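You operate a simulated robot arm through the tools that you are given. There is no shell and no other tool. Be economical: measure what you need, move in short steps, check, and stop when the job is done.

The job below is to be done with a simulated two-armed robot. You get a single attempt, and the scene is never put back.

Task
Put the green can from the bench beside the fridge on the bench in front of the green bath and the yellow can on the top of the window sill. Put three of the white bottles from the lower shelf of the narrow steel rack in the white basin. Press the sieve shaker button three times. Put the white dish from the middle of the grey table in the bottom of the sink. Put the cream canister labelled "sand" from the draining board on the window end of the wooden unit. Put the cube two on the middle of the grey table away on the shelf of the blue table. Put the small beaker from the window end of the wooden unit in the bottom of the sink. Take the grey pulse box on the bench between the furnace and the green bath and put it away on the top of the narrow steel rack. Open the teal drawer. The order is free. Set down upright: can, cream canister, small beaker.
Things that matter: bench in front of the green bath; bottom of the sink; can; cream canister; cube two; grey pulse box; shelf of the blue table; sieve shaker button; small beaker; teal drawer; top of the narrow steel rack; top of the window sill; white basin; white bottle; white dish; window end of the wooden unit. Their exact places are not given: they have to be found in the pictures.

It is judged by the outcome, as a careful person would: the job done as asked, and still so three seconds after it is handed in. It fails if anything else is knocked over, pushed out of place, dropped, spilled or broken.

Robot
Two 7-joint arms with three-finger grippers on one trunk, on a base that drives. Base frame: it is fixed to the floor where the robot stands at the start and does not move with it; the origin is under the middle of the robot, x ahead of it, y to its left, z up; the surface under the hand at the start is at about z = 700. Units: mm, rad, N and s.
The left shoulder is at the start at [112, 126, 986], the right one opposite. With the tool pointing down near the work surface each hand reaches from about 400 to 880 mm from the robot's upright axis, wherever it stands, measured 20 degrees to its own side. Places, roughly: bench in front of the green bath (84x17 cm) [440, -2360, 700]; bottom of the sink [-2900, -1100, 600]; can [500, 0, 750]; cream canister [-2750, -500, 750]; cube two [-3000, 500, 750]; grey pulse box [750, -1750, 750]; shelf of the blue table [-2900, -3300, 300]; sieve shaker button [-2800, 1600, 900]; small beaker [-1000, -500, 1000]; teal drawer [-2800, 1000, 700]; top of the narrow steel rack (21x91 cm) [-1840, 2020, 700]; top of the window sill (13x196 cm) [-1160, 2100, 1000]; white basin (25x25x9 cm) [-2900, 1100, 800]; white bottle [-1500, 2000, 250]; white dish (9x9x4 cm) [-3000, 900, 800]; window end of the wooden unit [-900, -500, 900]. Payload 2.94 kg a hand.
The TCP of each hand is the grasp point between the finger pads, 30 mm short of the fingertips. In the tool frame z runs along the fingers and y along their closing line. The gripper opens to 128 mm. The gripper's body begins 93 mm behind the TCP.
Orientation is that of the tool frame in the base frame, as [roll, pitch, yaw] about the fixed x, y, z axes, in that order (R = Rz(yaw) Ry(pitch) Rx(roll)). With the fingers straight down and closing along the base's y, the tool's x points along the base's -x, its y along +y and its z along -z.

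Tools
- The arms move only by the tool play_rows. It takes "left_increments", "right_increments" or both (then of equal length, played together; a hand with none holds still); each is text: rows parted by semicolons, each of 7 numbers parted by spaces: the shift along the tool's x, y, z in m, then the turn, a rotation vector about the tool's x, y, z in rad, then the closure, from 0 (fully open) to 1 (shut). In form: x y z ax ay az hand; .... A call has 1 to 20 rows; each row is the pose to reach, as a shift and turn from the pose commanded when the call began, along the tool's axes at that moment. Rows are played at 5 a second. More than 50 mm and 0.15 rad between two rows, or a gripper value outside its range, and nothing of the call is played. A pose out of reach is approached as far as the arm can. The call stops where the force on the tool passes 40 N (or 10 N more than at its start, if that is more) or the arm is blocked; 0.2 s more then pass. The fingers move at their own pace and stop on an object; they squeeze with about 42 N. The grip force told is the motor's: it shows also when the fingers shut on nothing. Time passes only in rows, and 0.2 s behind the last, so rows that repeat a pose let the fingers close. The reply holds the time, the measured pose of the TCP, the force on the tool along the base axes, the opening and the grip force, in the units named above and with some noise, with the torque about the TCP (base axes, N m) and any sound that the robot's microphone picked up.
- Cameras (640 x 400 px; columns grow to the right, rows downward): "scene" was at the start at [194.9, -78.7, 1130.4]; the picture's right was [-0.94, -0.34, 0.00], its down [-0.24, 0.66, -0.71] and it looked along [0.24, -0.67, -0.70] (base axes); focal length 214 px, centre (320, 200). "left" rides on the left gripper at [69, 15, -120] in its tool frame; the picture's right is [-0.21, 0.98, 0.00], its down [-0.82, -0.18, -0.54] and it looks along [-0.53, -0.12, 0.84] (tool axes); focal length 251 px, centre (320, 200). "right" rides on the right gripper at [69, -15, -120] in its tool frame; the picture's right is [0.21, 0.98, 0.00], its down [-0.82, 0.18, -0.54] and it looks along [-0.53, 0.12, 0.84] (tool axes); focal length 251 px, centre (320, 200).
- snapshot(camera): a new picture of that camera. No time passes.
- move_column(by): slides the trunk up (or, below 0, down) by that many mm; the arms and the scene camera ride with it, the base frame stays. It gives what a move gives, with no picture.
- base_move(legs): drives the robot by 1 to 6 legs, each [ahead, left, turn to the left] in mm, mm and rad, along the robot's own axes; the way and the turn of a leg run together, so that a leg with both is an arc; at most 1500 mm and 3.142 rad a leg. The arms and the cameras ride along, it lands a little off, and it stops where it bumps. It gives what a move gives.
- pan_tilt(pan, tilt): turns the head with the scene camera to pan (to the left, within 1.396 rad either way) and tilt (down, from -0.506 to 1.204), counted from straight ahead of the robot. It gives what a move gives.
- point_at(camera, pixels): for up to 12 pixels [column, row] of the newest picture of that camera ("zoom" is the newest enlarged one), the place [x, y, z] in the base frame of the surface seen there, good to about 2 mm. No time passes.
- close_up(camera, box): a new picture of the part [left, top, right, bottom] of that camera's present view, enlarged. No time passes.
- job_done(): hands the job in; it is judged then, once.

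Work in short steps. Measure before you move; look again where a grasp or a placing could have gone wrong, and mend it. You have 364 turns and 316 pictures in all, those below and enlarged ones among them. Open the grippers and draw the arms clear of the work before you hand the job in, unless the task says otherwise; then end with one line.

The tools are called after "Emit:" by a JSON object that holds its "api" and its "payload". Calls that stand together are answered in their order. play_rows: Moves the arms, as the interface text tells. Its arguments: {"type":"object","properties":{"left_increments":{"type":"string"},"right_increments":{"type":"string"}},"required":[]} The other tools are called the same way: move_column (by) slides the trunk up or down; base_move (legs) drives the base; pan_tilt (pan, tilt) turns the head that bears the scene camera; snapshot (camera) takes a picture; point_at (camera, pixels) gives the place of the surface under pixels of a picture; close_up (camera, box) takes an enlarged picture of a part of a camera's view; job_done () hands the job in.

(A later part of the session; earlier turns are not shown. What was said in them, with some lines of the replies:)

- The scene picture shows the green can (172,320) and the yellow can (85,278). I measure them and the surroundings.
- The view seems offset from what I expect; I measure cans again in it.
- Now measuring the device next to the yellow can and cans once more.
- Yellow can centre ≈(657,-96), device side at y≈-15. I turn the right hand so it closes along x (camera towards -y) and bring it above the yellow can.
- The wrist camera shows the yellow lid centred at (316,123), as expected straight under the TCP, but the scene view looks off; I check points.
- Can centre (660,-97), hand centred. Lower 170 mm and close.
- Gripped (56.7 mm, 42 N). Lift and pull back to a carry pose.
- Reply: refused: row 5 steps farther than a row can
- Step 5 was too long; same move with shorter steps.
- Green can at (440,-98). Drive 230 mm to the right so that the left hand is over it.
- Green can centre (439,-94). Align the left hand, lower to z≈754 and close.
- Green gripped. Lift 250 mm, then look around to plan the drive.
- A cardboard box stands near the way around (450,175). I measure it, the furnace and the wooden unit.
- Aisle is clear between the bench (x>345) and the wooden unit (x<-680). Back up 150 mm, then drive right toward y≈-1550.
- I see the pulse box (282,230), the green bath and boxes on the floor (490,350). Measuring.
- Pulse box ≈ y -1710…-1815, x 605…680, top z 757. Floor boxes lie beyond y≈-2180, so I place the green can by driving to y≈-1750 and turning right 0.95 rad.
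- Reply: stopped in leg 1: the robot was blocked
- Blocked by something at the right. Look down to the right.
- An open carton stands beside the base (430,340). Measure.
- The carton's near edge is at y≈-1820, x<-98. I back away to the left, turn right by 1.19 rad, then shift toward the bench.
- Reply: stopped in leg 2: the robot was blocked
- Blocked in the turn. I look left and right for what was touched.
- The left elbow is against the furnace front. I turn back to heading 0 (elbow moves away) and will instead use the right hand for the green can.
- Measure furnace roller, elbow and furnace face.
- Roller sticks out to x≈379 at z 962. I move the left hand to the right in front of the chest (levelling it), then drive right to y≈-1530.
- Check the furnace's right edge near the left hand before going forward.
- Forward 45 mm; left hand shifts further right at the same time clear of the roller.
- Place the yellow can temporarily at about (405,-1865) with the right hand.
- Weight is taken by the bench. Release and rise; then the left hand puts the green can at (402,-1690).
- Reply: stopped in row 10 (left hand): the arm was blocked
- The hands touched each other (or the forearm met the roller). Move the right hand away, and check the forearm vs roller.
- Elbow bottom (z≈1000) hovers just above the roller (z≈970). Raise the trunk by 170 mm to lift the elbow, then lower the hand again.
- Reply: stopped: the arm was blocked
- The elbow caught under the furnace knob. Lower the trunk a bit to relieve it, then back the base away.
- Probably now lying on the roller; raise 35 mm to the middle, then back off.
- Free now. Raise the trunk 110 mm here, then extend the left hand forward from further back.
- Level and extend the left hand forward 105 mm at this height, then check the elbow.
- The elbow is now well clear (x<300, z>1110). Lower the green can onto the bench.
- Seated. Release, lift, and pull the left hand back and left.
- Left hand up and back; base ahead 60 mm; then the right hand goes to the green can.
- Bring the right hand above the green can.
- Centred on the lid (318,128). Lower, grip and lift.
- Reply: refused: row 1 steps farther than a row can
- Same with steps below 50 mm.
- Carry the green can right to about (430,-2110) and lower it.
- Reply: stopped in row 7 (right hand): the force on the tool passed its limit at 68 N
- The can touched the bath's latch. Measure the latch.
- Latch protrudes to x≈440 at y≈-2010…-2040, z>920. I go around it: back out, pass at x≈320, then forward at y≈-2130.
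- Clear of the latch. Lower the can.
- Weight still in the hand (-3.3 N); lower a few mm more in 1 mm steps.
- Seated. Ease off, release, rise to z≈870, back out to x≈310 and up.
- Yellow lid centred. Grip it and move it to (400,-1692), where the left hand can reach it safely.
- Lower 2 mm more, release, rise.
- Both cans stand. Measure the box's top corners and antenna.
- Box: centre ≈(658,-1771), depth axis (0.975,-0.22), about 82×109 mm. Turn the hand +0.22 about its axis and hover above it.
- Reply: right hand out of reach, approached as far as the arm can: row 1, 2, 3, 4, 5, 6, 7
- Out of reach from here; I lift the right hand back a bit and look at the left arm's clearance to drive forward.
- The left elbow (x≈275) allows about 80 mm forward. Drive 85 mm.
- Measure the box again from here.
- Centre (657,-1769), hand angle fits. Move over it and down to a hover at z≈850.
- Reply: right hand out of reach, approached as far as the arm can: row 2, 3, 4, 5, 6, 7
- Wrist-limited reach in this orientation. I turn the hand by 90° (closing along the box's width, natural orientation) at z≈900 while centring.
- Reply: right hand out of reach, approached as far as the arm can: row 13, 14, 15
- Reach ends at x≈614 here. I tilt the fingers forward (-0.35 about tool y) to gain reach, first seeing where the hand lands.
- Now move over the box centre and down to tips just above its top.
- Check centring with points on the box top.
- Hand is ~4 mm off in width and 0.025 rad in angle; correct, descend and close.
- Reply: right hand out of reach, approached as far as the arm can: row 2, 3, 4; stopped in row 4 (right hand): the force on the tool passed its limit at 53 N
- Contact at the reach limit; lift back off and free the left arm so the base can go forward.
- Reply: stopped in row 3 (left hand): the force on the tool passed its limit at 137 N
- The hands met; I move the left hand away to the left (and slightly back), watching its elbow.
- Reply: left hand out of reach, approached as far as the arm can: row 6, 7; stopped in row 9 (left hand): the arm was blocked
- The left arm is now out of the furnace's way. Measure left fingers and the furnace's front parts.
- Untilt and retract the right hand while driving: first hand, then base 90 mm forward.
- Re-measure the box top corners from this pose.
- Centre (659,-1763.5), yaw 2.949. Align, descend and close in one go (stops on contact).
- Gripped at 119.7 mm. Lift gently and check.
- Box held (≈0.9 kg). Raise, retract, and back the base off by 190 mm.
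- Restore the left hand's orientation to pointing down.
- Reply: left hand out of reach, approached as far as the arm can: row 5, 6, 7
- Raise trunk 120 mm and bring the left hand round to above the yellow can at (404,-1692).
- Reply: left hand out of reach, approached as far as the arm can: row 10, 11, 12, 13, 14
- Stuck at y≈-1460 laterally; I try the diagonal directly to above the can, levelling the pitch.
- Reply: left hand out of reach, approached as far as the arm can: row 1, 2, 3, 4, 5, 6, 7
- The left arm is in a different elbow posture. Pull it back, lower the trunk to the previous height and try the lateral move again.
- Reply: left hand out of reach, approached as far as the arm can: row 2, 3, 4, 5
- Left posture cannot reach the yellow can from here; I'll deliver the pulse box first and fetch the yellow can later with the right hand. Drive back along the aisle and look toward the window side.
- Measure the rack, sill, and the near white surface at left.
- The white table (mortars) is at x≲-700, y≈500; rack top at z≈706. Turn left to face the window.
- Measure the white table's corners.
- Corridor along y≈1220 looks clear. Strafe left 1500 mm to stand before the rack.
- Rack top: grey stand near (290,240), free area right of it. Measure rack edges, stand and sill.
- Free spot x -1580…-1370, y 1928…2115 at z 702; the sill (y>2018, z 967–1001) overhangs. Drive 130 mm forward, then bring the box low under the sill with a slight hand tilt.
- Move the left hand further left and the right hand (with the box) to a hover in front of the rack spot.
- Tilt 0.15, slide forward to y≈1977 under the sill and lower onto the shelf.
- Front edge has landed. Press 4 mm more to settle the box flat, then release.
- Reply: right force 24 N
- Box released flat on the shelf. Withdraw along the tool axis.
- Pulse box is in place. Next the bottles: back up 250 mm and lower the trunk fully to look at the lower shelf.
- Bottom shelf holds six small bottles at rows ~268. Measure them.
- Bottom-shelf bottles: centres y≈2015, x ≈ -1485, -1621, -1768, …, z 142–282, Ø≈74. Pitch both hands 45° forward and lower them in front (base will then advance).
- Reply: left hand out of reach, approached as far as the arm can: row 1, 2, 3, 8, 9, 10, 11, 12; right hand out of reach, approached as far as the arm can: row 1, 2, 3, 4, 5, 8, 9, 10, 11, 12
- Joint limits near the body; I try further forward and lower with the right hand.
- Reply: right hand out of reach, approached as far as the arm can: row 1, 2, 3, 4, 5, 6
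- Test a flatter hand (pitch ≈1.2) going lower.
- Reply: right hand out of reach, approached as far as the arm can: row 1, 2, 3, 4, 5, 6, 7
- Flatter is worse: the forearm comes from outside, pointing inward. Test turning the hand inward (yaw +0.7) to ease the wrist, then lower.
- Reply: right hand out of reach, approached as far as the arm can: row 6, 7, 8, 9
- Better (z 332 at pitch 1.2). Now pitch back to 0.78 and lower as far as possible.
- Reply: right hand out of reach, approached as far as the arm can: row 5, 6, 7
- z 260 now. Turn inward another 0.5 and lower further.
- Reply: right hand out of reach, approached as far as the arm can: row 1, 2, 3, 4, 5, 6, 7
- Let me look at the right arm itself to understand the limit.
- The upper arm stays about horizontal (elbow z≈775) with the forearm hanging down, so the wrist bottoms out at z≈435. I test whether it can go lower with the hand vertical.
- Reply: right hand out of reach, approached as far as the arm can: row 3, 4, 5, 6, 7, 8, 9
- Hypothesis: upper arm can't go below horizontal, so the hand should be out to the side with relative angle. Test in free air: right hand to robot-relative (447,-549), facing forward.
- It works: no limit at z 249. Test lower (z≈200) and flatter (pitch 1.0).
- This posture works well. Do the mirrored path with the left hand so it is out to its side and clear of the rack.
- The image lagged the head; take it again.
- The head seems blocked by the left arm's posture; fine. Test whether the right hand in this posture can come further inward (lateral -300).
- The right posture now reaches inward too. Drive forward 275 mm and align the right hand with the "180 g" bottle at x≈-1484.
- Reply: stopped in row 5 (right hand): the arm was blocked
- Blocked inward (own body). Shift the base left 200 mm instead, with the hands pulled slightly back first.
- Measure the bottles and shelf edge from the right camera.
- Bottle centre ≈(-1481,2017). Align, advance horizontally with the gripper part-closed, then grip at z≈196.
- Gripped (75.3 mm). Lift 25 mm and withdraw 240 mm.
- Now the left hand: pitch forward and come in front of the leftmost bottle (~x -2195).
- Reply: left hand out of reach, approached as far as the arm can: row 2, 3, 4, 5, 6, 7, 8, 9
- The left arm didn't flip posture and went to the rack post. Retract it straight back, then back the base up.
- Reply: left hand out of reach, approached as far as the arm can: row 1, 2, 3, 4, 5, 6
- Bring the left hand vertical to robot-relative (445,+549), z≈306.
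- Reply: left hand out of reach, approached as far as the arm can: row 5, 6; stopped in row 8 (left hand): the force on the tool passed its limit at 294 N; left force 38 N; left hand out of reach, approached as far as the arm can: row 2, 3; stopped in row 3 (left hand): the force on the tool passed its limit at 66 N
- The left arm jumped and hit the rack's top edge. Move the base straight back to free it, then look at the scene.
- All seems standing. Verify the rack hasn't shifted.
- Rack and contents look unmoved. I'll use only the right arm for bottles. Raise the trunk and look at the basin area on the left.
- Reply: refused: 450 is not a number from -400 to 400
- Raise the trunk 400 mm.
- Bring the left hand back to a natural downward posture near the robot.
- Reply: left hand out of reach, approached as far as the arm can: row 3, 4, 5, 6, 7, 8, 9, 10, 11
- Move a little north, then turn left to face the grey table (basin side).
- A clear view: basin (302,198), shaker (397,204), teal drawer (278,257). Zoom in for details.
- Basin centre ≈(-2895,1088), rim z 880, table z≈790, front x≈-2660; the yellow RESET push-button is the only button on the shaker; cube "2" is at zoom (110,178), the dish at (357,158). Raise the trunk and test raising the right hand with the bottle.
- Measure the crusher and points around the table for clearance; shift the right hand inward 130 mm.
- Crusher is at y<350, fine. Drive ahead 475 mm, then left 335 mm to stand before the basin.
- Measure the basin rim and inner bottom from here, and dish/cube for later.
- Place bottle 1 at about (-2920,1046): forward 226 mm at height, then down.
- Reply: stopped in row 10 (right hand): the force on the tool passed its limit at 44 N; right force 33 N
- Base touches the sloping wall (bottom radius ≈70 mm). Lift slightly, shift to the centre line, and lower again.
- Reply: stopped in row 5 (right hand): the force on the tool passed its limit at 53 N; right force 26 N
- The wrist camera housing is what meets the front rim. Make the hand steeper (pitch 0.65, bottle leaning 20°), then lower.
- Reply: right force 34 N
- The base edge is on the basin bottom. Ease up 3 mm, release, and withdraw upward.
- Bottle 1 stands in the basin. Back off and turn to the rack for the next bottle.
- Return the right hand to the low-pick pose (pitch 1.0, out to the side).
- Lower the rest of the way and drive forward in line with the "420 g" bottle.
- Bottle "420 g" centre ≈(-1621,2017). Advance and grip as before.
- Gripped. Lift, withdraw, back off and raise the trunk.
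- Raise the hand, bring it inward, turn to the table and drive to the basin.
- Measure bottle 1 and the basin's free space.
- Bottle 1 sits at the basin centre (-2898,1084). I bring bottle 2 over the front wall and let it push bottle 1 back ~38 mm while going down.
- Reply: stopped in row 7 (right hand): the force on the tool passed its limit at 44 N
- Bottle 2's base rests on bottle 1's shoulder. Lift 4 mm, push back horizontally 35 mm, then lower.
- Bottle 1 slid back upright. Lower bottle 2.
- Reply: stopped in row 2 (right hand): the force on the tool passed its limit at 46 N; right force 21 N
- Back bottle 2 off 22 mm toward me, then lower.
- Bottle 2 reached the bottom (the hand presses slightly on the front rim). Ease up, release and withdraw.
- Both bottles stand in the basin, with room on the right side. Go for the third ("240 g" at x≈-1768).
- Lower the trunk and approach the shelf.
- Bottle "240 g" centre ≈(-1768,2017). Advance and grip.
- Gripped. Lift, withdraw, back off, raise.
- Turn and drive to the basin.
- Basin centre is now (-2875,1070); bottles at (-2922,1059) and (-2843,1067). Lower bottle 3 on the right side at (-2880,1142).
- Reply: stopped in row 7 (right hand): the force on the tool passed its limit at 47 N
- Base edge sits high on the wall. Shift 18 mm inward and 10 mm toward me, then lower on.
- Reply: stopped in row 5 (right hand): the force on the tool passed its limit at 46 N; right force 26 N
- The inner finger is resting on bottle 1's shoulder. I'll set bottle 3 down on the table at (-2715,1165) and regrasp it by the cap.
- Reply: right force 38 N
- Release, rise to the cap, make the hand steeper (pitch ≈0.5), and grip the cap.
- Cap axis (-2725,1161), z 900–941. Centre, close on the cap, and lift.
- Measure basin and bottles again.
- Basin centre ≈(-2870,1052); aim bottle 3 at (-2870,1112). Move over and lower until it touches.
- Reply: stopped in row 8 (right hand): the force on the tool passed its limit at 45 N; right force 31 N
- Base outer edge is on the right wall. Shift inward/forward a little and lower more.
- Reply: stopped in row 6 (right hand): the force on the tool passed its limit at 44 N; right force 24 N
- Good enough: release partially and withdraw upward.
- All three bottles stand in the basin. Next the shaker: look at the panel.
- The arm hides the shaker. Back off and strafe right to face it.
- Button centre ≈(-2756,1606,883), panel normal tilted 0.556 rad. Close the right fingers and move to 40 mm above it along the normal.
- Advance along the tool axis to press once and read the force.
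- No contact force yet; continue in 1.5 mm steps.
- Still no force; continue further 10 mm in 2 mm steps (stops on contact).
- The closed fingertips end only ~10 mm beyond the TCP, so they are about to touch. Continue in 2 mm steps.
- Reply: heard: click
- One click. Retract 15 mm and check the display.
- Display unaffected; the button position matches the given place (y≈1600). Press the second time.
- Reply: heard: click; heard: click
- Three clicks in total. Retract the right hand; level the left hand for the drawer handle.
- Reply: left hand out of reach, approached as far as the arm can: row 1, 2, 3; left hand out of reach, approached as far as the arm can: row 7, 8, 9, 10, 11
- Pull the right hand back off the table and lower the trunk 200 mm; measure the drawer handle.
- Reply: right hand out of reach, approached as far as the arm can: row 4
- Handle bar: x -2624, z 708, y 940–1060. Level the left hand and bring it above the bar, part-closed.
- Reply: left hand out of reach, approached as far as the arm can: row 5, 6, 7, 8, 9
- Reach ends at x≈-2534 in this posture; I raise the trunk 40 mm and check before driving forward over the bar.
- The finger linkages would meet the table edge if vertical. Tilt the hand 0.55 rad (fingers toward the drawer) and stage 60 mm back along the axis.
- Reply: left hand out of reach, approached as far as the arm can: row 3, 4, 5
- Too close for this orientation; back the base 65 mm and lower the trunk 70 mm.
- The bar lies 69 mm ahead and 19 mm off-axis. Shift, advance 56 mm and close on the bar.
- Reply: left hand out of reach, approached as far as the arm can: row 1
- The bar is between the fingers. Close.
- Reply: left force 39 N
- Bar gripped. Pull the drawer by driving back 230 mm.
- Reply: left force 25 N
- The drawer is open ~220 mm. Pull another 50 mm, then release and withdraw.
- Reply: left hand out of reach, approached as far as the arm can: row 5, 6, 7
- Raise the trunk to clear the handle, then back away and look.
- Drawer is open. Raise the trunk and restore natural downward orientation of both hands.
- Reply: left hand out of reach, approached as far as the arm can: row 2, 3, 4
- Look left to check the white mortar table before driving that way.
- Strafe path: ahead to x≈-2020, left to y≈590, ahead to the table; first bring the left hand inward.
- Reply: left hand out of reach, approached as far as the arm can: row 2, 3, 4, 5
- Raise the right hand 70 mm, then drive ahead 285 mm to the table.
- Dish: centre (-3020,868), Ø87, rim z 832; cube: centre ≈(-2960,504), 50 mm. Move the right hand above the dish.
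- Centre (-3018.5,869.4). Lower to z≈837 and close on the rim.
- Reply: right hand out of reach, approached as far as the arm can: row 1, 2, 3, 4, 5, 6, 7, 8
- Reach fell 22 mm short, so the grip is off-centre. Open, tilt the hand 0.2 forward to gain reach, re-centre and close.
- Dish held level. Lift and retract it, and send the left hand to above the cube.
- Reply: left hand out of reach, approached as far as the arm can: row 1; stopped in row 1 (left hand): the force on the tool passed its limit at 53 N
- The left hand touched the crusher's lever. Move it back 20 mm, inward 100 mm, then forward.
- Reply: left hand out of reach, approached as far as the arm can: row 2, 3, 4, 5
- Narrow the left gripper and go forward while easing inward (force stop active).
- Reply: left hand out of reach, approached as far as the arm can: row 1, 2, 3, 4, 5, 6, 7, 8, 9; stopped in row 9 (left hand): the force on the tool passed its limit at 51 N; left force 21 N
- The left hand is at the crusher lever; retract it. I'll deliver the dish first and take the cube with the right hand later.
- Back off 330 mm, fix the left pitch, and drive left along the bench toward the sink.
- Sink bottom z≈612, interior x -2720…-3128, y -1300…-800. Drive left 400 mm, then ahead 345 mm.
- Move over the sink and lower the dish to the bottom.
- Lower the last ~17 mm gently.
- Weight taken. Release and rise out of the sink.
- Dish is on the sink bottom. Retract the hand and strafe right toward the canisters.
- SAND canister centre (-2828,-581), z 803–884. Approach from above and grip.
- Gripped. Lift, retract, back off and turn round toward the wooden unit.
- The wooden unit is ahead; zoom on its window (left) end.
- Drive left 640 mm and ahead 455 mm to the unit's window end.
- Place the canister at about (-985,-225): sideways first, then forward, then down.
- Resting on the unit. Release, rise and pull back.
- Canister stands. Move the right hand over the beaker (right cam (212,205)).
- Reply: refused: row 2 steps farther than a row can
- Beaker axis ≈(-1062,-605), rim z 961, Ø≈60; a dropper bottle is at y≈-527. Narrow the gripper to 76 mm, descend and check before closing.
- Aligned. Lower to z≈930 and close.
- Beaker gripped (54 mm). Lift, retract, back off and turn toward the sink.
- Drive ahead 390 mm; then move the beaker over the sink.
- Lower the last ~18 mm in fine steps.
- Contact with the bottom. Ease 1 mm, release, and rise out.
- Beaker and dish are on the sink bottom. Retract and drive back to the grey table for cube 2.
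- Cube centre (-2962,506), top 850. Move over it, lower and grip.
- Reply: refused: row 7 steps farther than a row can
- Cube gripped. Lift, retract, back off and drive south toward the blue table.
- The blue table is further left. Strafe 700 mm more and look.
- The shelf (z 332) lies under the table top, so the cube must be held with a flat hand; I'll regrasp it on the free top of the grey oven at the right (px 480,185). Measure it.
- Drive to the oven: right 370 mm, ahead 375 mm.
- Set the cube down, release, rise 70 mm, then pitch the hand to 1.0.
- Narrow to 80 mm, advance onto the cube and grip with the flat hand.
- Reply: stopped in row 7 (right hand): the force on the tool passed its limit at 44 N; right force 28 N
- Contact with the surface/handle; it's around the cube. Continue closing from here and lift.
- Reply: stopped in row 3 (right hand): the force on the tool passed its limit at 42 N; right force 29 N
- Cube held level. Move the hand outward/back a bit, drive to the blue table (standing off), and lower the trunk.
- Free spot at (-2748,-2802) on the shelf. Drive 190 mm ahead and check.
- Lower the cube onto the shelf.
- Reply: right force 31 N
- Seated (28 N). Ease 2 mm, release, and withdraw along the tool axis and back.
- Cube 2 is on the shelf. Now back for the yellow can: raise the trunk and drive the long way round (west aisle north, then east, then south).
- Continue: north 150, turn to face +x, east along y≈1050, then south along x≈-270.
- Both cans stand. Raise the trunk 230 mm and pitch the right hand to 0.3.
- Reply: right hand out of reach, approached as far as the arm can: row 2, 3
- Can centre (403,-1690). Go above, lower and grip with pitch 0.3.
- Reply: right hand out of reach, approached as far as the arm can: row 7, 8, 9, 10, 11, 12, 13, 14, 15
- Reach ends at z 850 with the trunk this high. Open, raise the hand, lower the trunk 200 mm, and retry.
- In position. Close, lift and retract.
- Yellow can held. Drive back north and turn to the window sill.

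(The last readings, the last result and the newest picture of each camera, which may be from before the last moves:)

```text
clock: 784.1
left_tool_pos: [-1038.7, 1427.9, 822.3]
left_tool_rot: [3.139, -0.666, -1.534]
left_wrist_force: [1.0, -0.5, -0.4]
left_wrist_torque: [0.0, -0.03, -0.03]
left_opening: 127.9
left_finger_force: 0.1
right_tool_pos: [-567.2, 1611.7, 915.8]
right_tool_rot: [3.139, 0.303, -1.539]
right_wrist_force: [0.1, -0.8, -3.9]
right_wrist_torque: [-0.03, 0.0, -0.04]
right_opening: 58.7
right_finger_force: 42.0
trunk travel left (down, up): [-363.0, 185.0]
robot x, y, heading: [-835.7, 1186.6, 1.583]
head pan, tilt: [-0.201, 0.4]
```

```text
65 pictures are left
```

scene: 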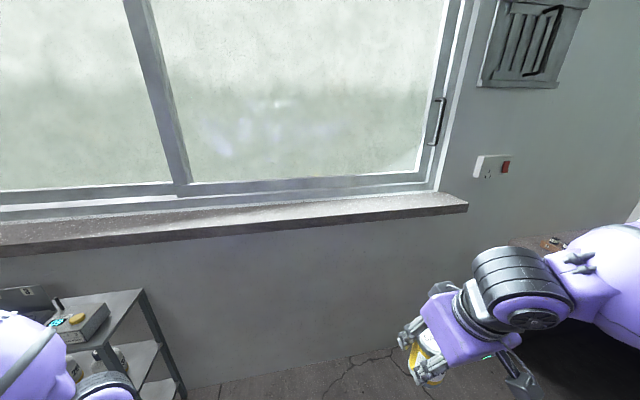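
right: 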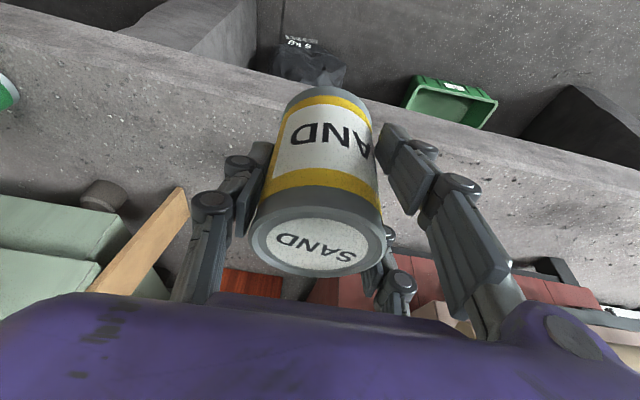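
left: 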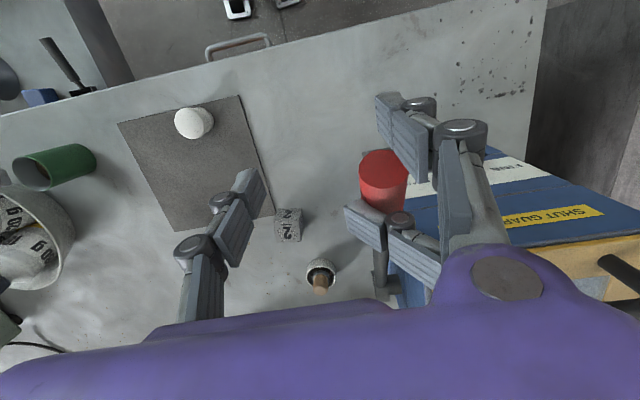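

Emit:
{"api": "point_at", "payload": {"camera": "scene", "pixels": [[360, 212], [360, 203], [360, 220], [300, 216], [300, 225], [420, 205], [360, 196], [300, 190], [440, 202], [360, 185]]}}

```text
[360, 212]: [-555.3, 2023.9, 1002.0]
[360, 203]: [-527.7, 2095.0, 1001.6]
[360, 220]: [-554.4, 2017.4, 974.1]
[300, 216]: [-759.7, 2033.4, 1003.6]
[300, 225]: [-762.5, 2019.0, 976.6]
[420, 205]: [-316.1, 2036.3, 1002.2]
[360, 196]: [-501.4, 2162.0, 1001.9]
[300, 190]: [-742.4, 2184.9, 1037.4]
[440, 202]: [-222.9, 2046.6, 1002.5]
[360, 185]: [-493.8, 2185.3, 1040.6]
```

Sill top z 1002, y 2020–2165. Raise the trunk 180 mm, drive ahead 250 mm.

Emit:
{"api": "move_column", "payload": {"by": 183}}

Emit:
{"api": "base_move", "payload": {"legs": [[250, 0, -0.01]]}}

```text
clock: 786.1
left_tool_pos: [-1038.9, 1448.2, 1048.8]
left_tool_rot: [-3.138, -0.481, -1.537]
left_wrist_force: [-0.1, 0.2, -0.5]
left_wrist_torque: [-0.01, -0.01, 0.01]
left_opening: 128.2
left_finger_force: 0.1
right_tool_pos: [-567.3, 1612.9, 1097.3]
right_tool_rot: [3.14, 0.299, -1.538]
right_wrist_force: [-0.3, -0.6, -4.1]
right_wrist_torque: [0.02, -0.01, -0.01]
right_opening: 59.0
right_finger_force: 41.9
trunk travel left (down, up): [-546.0, 2.0]
robot x, y, heading: [-834.2, 1190.6, 1.585]
head pan, tilt: [-0.201, 0.4]
```

```text
clock: 788.0
left_tool_pos: [-1037.9, 1700.0, 1048.9]
left_tool_rot: [-3.139, -0.479, -1.55]
left_wrist_force: [-0.9, -0.1, -0.4]
left_wrist_torque: [0.03, -0.02, 0.0]
left_opening: 128.2
left_finger_force: 0.2
right_tool_pos: [-563.6, 1858.9, 1100.1]
right_tool_rot: [3.141, 0.302, -1.553]
right_wrist_force: [0.7, -0.1, -3.9]
right_wrist_torque: [0.02, -0.03, -0.02]
right_opening: 58.8
right_finger_force: 41.9
trunk travel left (down, up): [-546.0, 2.0]
robot x, y, heading: [-833.7, 1434.7, 1.567]
head pan, tilt: [-0.201, 0.4]
```

Move the can forward over the sill and lower it.

Emit:
{"api": "play_rows", "payload": {"right_increments": "-0.036 0 0.0113 0 0 0 1;-0.072 0 0.0225 0 0 0 1;-0.108 0 0.0338 0 0 0 1;-0.144 0 0.045 0 0 0 1;-0.18 0 0.0563 0 0 0 1;-0.2157 0 0.0676 0 0 0 1;-0.2097 0 0.0867 0 0 0 1;-0.2064 0 0.0972 0 0 0 1;-0.2049 0 0.102 0 0 0 1"}}

Emit:
{"api": "snapshot", "payload": {"camera": "right"}}

Emit:
{"api": "snapshot", "payload": {"camera": "scene"}}

```text
clock: 790.0
left_tool_pos: [-1037.8, 1702.0, 1048.6]
left_tool_rot: [-3.138, -0.477, -1.549]
left_wrist_force: [0.3, 0.0, -0.2]
left_wrist_torque: [0.01, 0.01, 0.03]
left_opening: 128.0
left_finger_force: 0.0
right_tool_pos: [-540.4, 2024.7, 1102.3]
right_tool_rot: [3.139, 0.302, -1.551]
right_wrist_force: [0.0, 0.5, -3.9]
right_wrist_torque: [0.02, 0.0, -0.01]
right_opening: 59.0
right_finger_force: 41.8
right hand out of reach, approached as far as the arm can: row 5, 6, 7, 8, 9
trunk travel left (down, up): [-546.0, 2.0]
robot x, y, heading: [-835.8, 1439.1, 1.569]
head pan, tilt: [-0.201, 0.4]
```

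```text
64 pictures are left
```

right: 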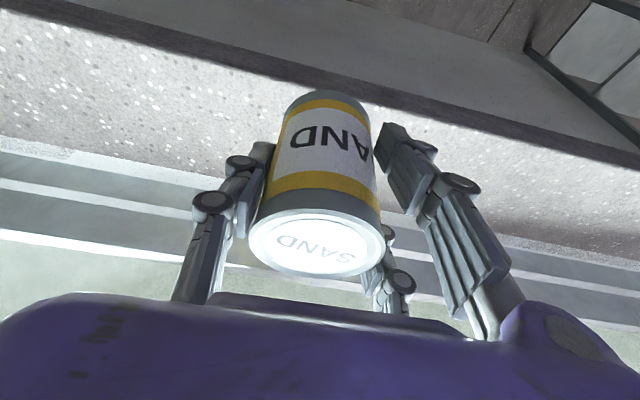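

```text
63 pictures are left
```

scene: 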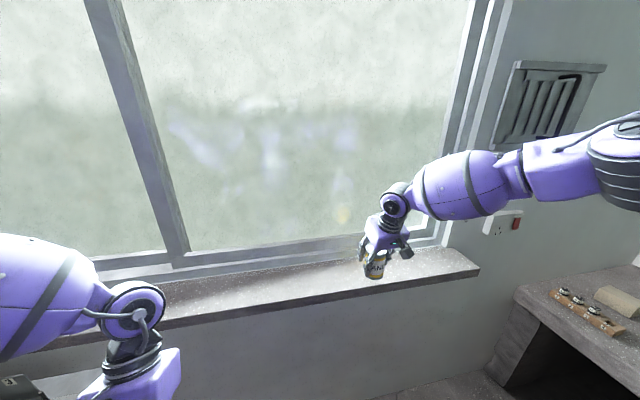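

60 mm short; drive the base 62 mm ahead, then lower.

Emit:
{"api": "base_move", "payload": {"legs": [[62, 0, 0]]}}

Emit:
{"api": "play_rows", "payload": {"right_increments": "0.006 0 0.0191 0 0 0 1;0.009 0 0.029 0 0 0 1;0.0108 0 0.0343 0 0 0 1;0.012 0 0.0382 0 0 0 1;0.0129 0 0.041 0 0 0 1"}}

Emit:
{"api": "snapshot", "payload": {"camera": "right"}}

```text
clock: 790.9
left_tool_pos: [-1036.3, 1758.5, 1050.6]
left_tool_rot: [-3.139, -0.473, -1.55]
left_wrist_force: [0.2, 0.5, 0.7]
left_wrist_torque: [0.02, 0.02, 0.02]
left_opening: 127.8
left_finger_force: 0.0
right_tool_pos: [-541.3, 2083.0, 1106.5]
right_tool_rot: [3.14, 0.307, -1.551]
right_wrist_force: [0.3, -0.3, -3.2]
right_wrist_torque: [-0.01, -0.01, 0.01]
right_opening: 59.0
right_finger_force: 42.4
trunk travel left (down, up): [-546.0, 2.0]
robot x, y, heading: [-833.5, 1495.5, 1.568]
head pan, tilt: [-0.201, 0.4]
```

```text
clock: 792.1
left_tool_pos: [-1037.1, 1761.6, 1050.4]
left_tool_rot: [-3.138, -0.481, -1.548]
left_wrist_force: [-0.2, -0.6, -0.2]
left_wrist_torque: [-0.01, 0.0, 0.0]
left_opening: 127.8
left_finger_force: 0.2
right_tool_pos: [-534.1, 2067.7, 1072.7]
right_tool_rot: [3.139, 0.305, -1.553]
right_wrist_force: [-0.4, 1.1, -4.7]
right_wrist_torque: [0.02, 0.02, 0.02]
right_opening: 58.8
right_finger_force: 41.9
right hand out of reach, approached as far as the arm can: row 1, 2, 3, 4, 5
trunk travel left (down, up): [-546.0, 2.0]
robot x, y, heading: [-835.0, 1495.5, 1.569]
head pan, tilt: [-0.201, 0.4]
```

```text
62 pictures are left
```

right: 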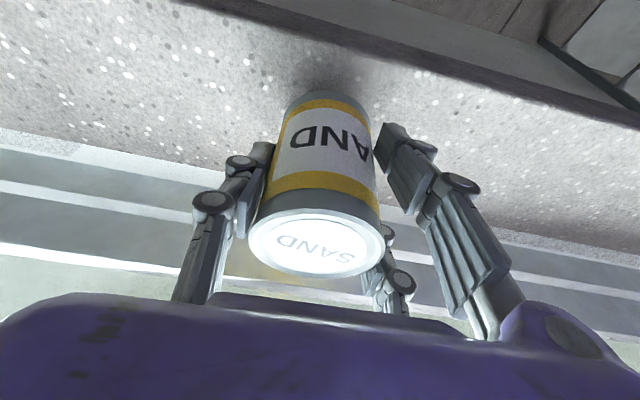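

Drive 30 mm more and lower the last ~15 mm.

Emit:
{"api": "base_move", "payload": {"legs": [[35, 0, 0]]}}

Emit:
{"api": "play_rows", "payload": {"right_increments": "0.0045 0 0.0075 0 0 0 1;0.009 0 0.011 0 0 0 1;0.0125 0 0.013 0 0 0 1;0.0135 0 0.0155 0 0 0 1;0.014 0 0.017 0 0 0 1"}}

```text
clock: 793.0
left_tool_pos: [-1036.3, 1790.2, 1051.3]
left_tool_rot: [-3.138, -0.474, -1.55]
left_wrist_force: [0.4, -1.6, 0.4]
left_wrist_torque: [0.04, 0.04, -0.01]
left_opening: 128.0
left_finger_force: 0.1
right_tool_pos: [-533.8, 2098.7, 1077.1]
right_tool_rot: [3.139, 0.309, -1.553]
right_wrist_force: [0.4, -1.1, -3.7]
right_wrist_torque: [0.02, -0.03, -0.01]
right_opening: 58.6
right_finger_force: 42.2
trunk travel left (down, up): [-546.0, 2.0]
robot x, y, heading: [-835.4, 1528.6, 1.567]
head pan, tilt: [-0.201, 0.4]
```

```text
clock: 794.2
left_tool_pos: [-1037.1, 1794.4, 1049.6]
left_tool_rot: [-3.138, -0.478, -1.55]
left_wrist_force: [0.1, -0.5, -0.4]
left_wrist_torque: [0.03, 0.0, -0.01]
left_opening: 128.0
left_finger_force: 0.0
right_tool_pos: [-531.6, 2089.9, 1057.2]
right_tool_rot: [3.139, 0.303, -1.555]
right_wrist_force: [0.3, -0.7, -0.2]
right_wrist_torque: [-0.21, -0.1, -0.04]
right_opening: 58.6
right_finger_force: 42.1
right hand out of reach, approached as far as the arm can: row 2, 4, 5
trunk travel left (down, up): [-546.0, 2.0]
robot x, y, heading: [-834.8, 1530.4, 1.57]
head pan, tilt: [-0.201, 0.4]
```

The sill carries the can. Release and withdraw along the axis (up/back).

Emit:
{"api": "play_rows", "payload": {"right_increments": "0 0 0 0 0 0 0.4;0 0 0 0 0 0 0.1;0 0 0 0 0 0 0;0 0 -0.03 0 0 0 0;0 0 -0.07 0 0 0 0;0 0 -0.11 0 0 0 0"}}

Emit:
{"api": "snapshot", "payload": {"camera": "right"}}

Emit:
{"api": "snapshot", "payload": {"camera": "scene"}}

```text
clock: 795.6
left_tool_pos: [-1036.1, 1793.2, 1050.0]
left_tool_rot: [-3.139, -0.478, -1.551]
left_wrist_force: [-0.2, 0.0, 0.3]
left_wrist_torque: [0.03, 0.01, -0.01]
left_opening: 128.1
left_finger_force: 0.2
right_tool_pos: [-532.2, 2056.5, 1163.2]
right_tool_rot: [3.14, 0.305, -1.553]
right_wrist_force: [-0.1, 0.5, 0.2]
right_wrist_torque: [0.04, -0.01, 0.01]
right_opening: 127.9
right_finger_force: 0.0
trunk travel left (down, up): [-546.0, 2.0]
robot x, y, heading: [-832.0, 1532.4, 1.568]
head pan, tilt: [-0.201, 0.4]
```

```text
61 pictures are left
```

right: 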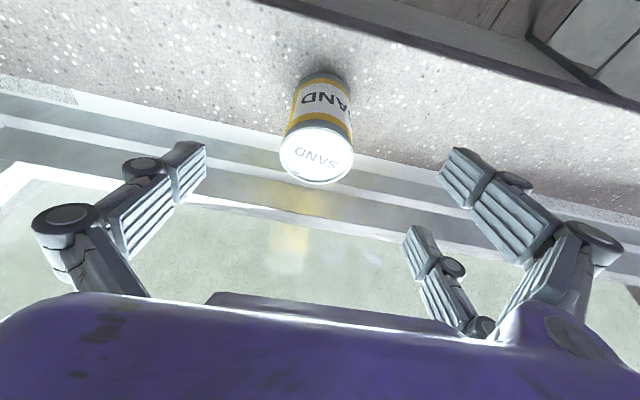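

```text
60 pictures are left
```

scene: 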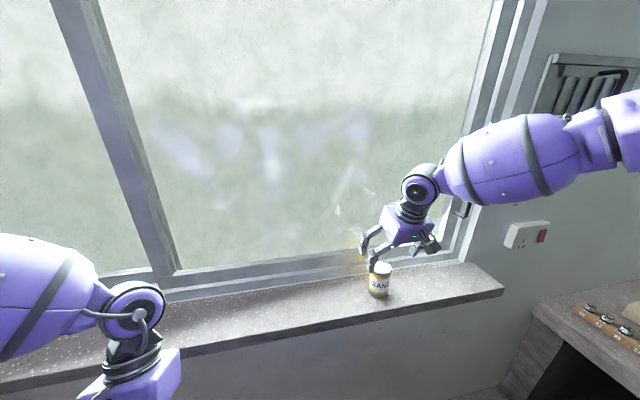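

The yellow can stands on the sill. Back away and do a last check of the rack and sill.

Emit:
{"api": "base_move", "payload": {"legs": [[-330, 0, 0]]}}

Emit:
{"api": "pan_tilt", "payload": {"pan": 0.3, "tilt": 0.5}}

Emit:
{"api": "snapshot", "payload": {"camera": "scene"}}

```text
clock: 797.8
left_tool_pos: [-1036.9, 1463.9, 1048.8]
left_tool_rot: [-3.138, -0.481, -1.556]
left_wrist_force: [-0.7, 0.0, 0.1]
left_wrist_torque: [0.0, 0.01, 0.0]
left_opening: 128.1
left_finger_force: 0.2
right_tool_pos: [-531.2, 1726.1, 1161.4]
right_tool_rot: [3.14, 0.302, -1.557]
right_wrist_force: [-0.2, 0.7, -0.2]
right_wrist_torque: [0.0, 0.01, -0.02]
right_opening: 127.9
right_finger_force: 0.0
trunk travel left (down, up): [-546.0, 2.0]
robot x, y, heading: [-838.1, 1199.1, 1.565]
head pan, tilt: [-0.201, 0.4]
```

```text
clock: 798.7
left_tool_pos: [-1037.4, 1464.2, 1049.8]
left_tool_rot: [-3.139, -0.478, -1.554]
left_wrist_force: [0.4, -0.3, -0.9]
left_wrist_torque: [-0.01, 0.0, -0.01]
left_opening: 128.2
left_finger_force: 0.1
right_tool_pos: [-530.9, 1724.6, 1162.7]
right_tool_rot: [3.141, 0.303, -1.558]
right_wrist_force: [-0.4, 0.0, 0.9]
right_wrist_torque: [0.02, 0.01, 0.0]
right_opening: 127.7
right_finger_force: 0.1
trunk travel left (down, up): [-546.0, 2.0]
robot x, y, heading: [-839.8, 1204.0, 1.566]
head pan, tilt: [0.3, 0.499]
```

```text
59 pictures are left
```

scene: 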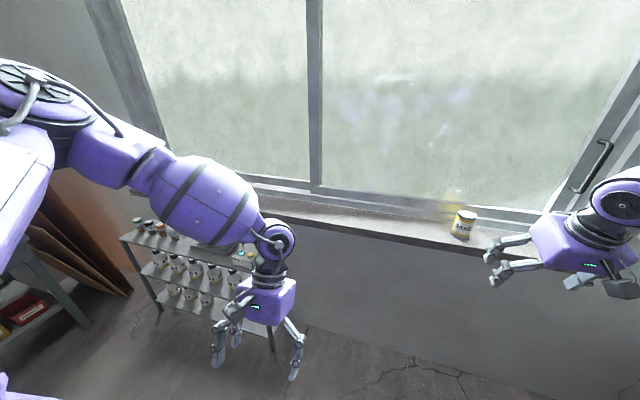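

Everything is in place, both grippers are open and clear. I hand the job in.

Emit:
{"api": "job_done", "payload": {}}

```text
The job is handed in.
```

I finished every item on the list and handed the job in; the drawer is open about 270 mm. Along the way the white basin slid about 40 mm. The left arm also hit the rack's top edge hard once, and touched the furnace knob and roller and the crusher's lever. I saw no visible damage or items knocked over.
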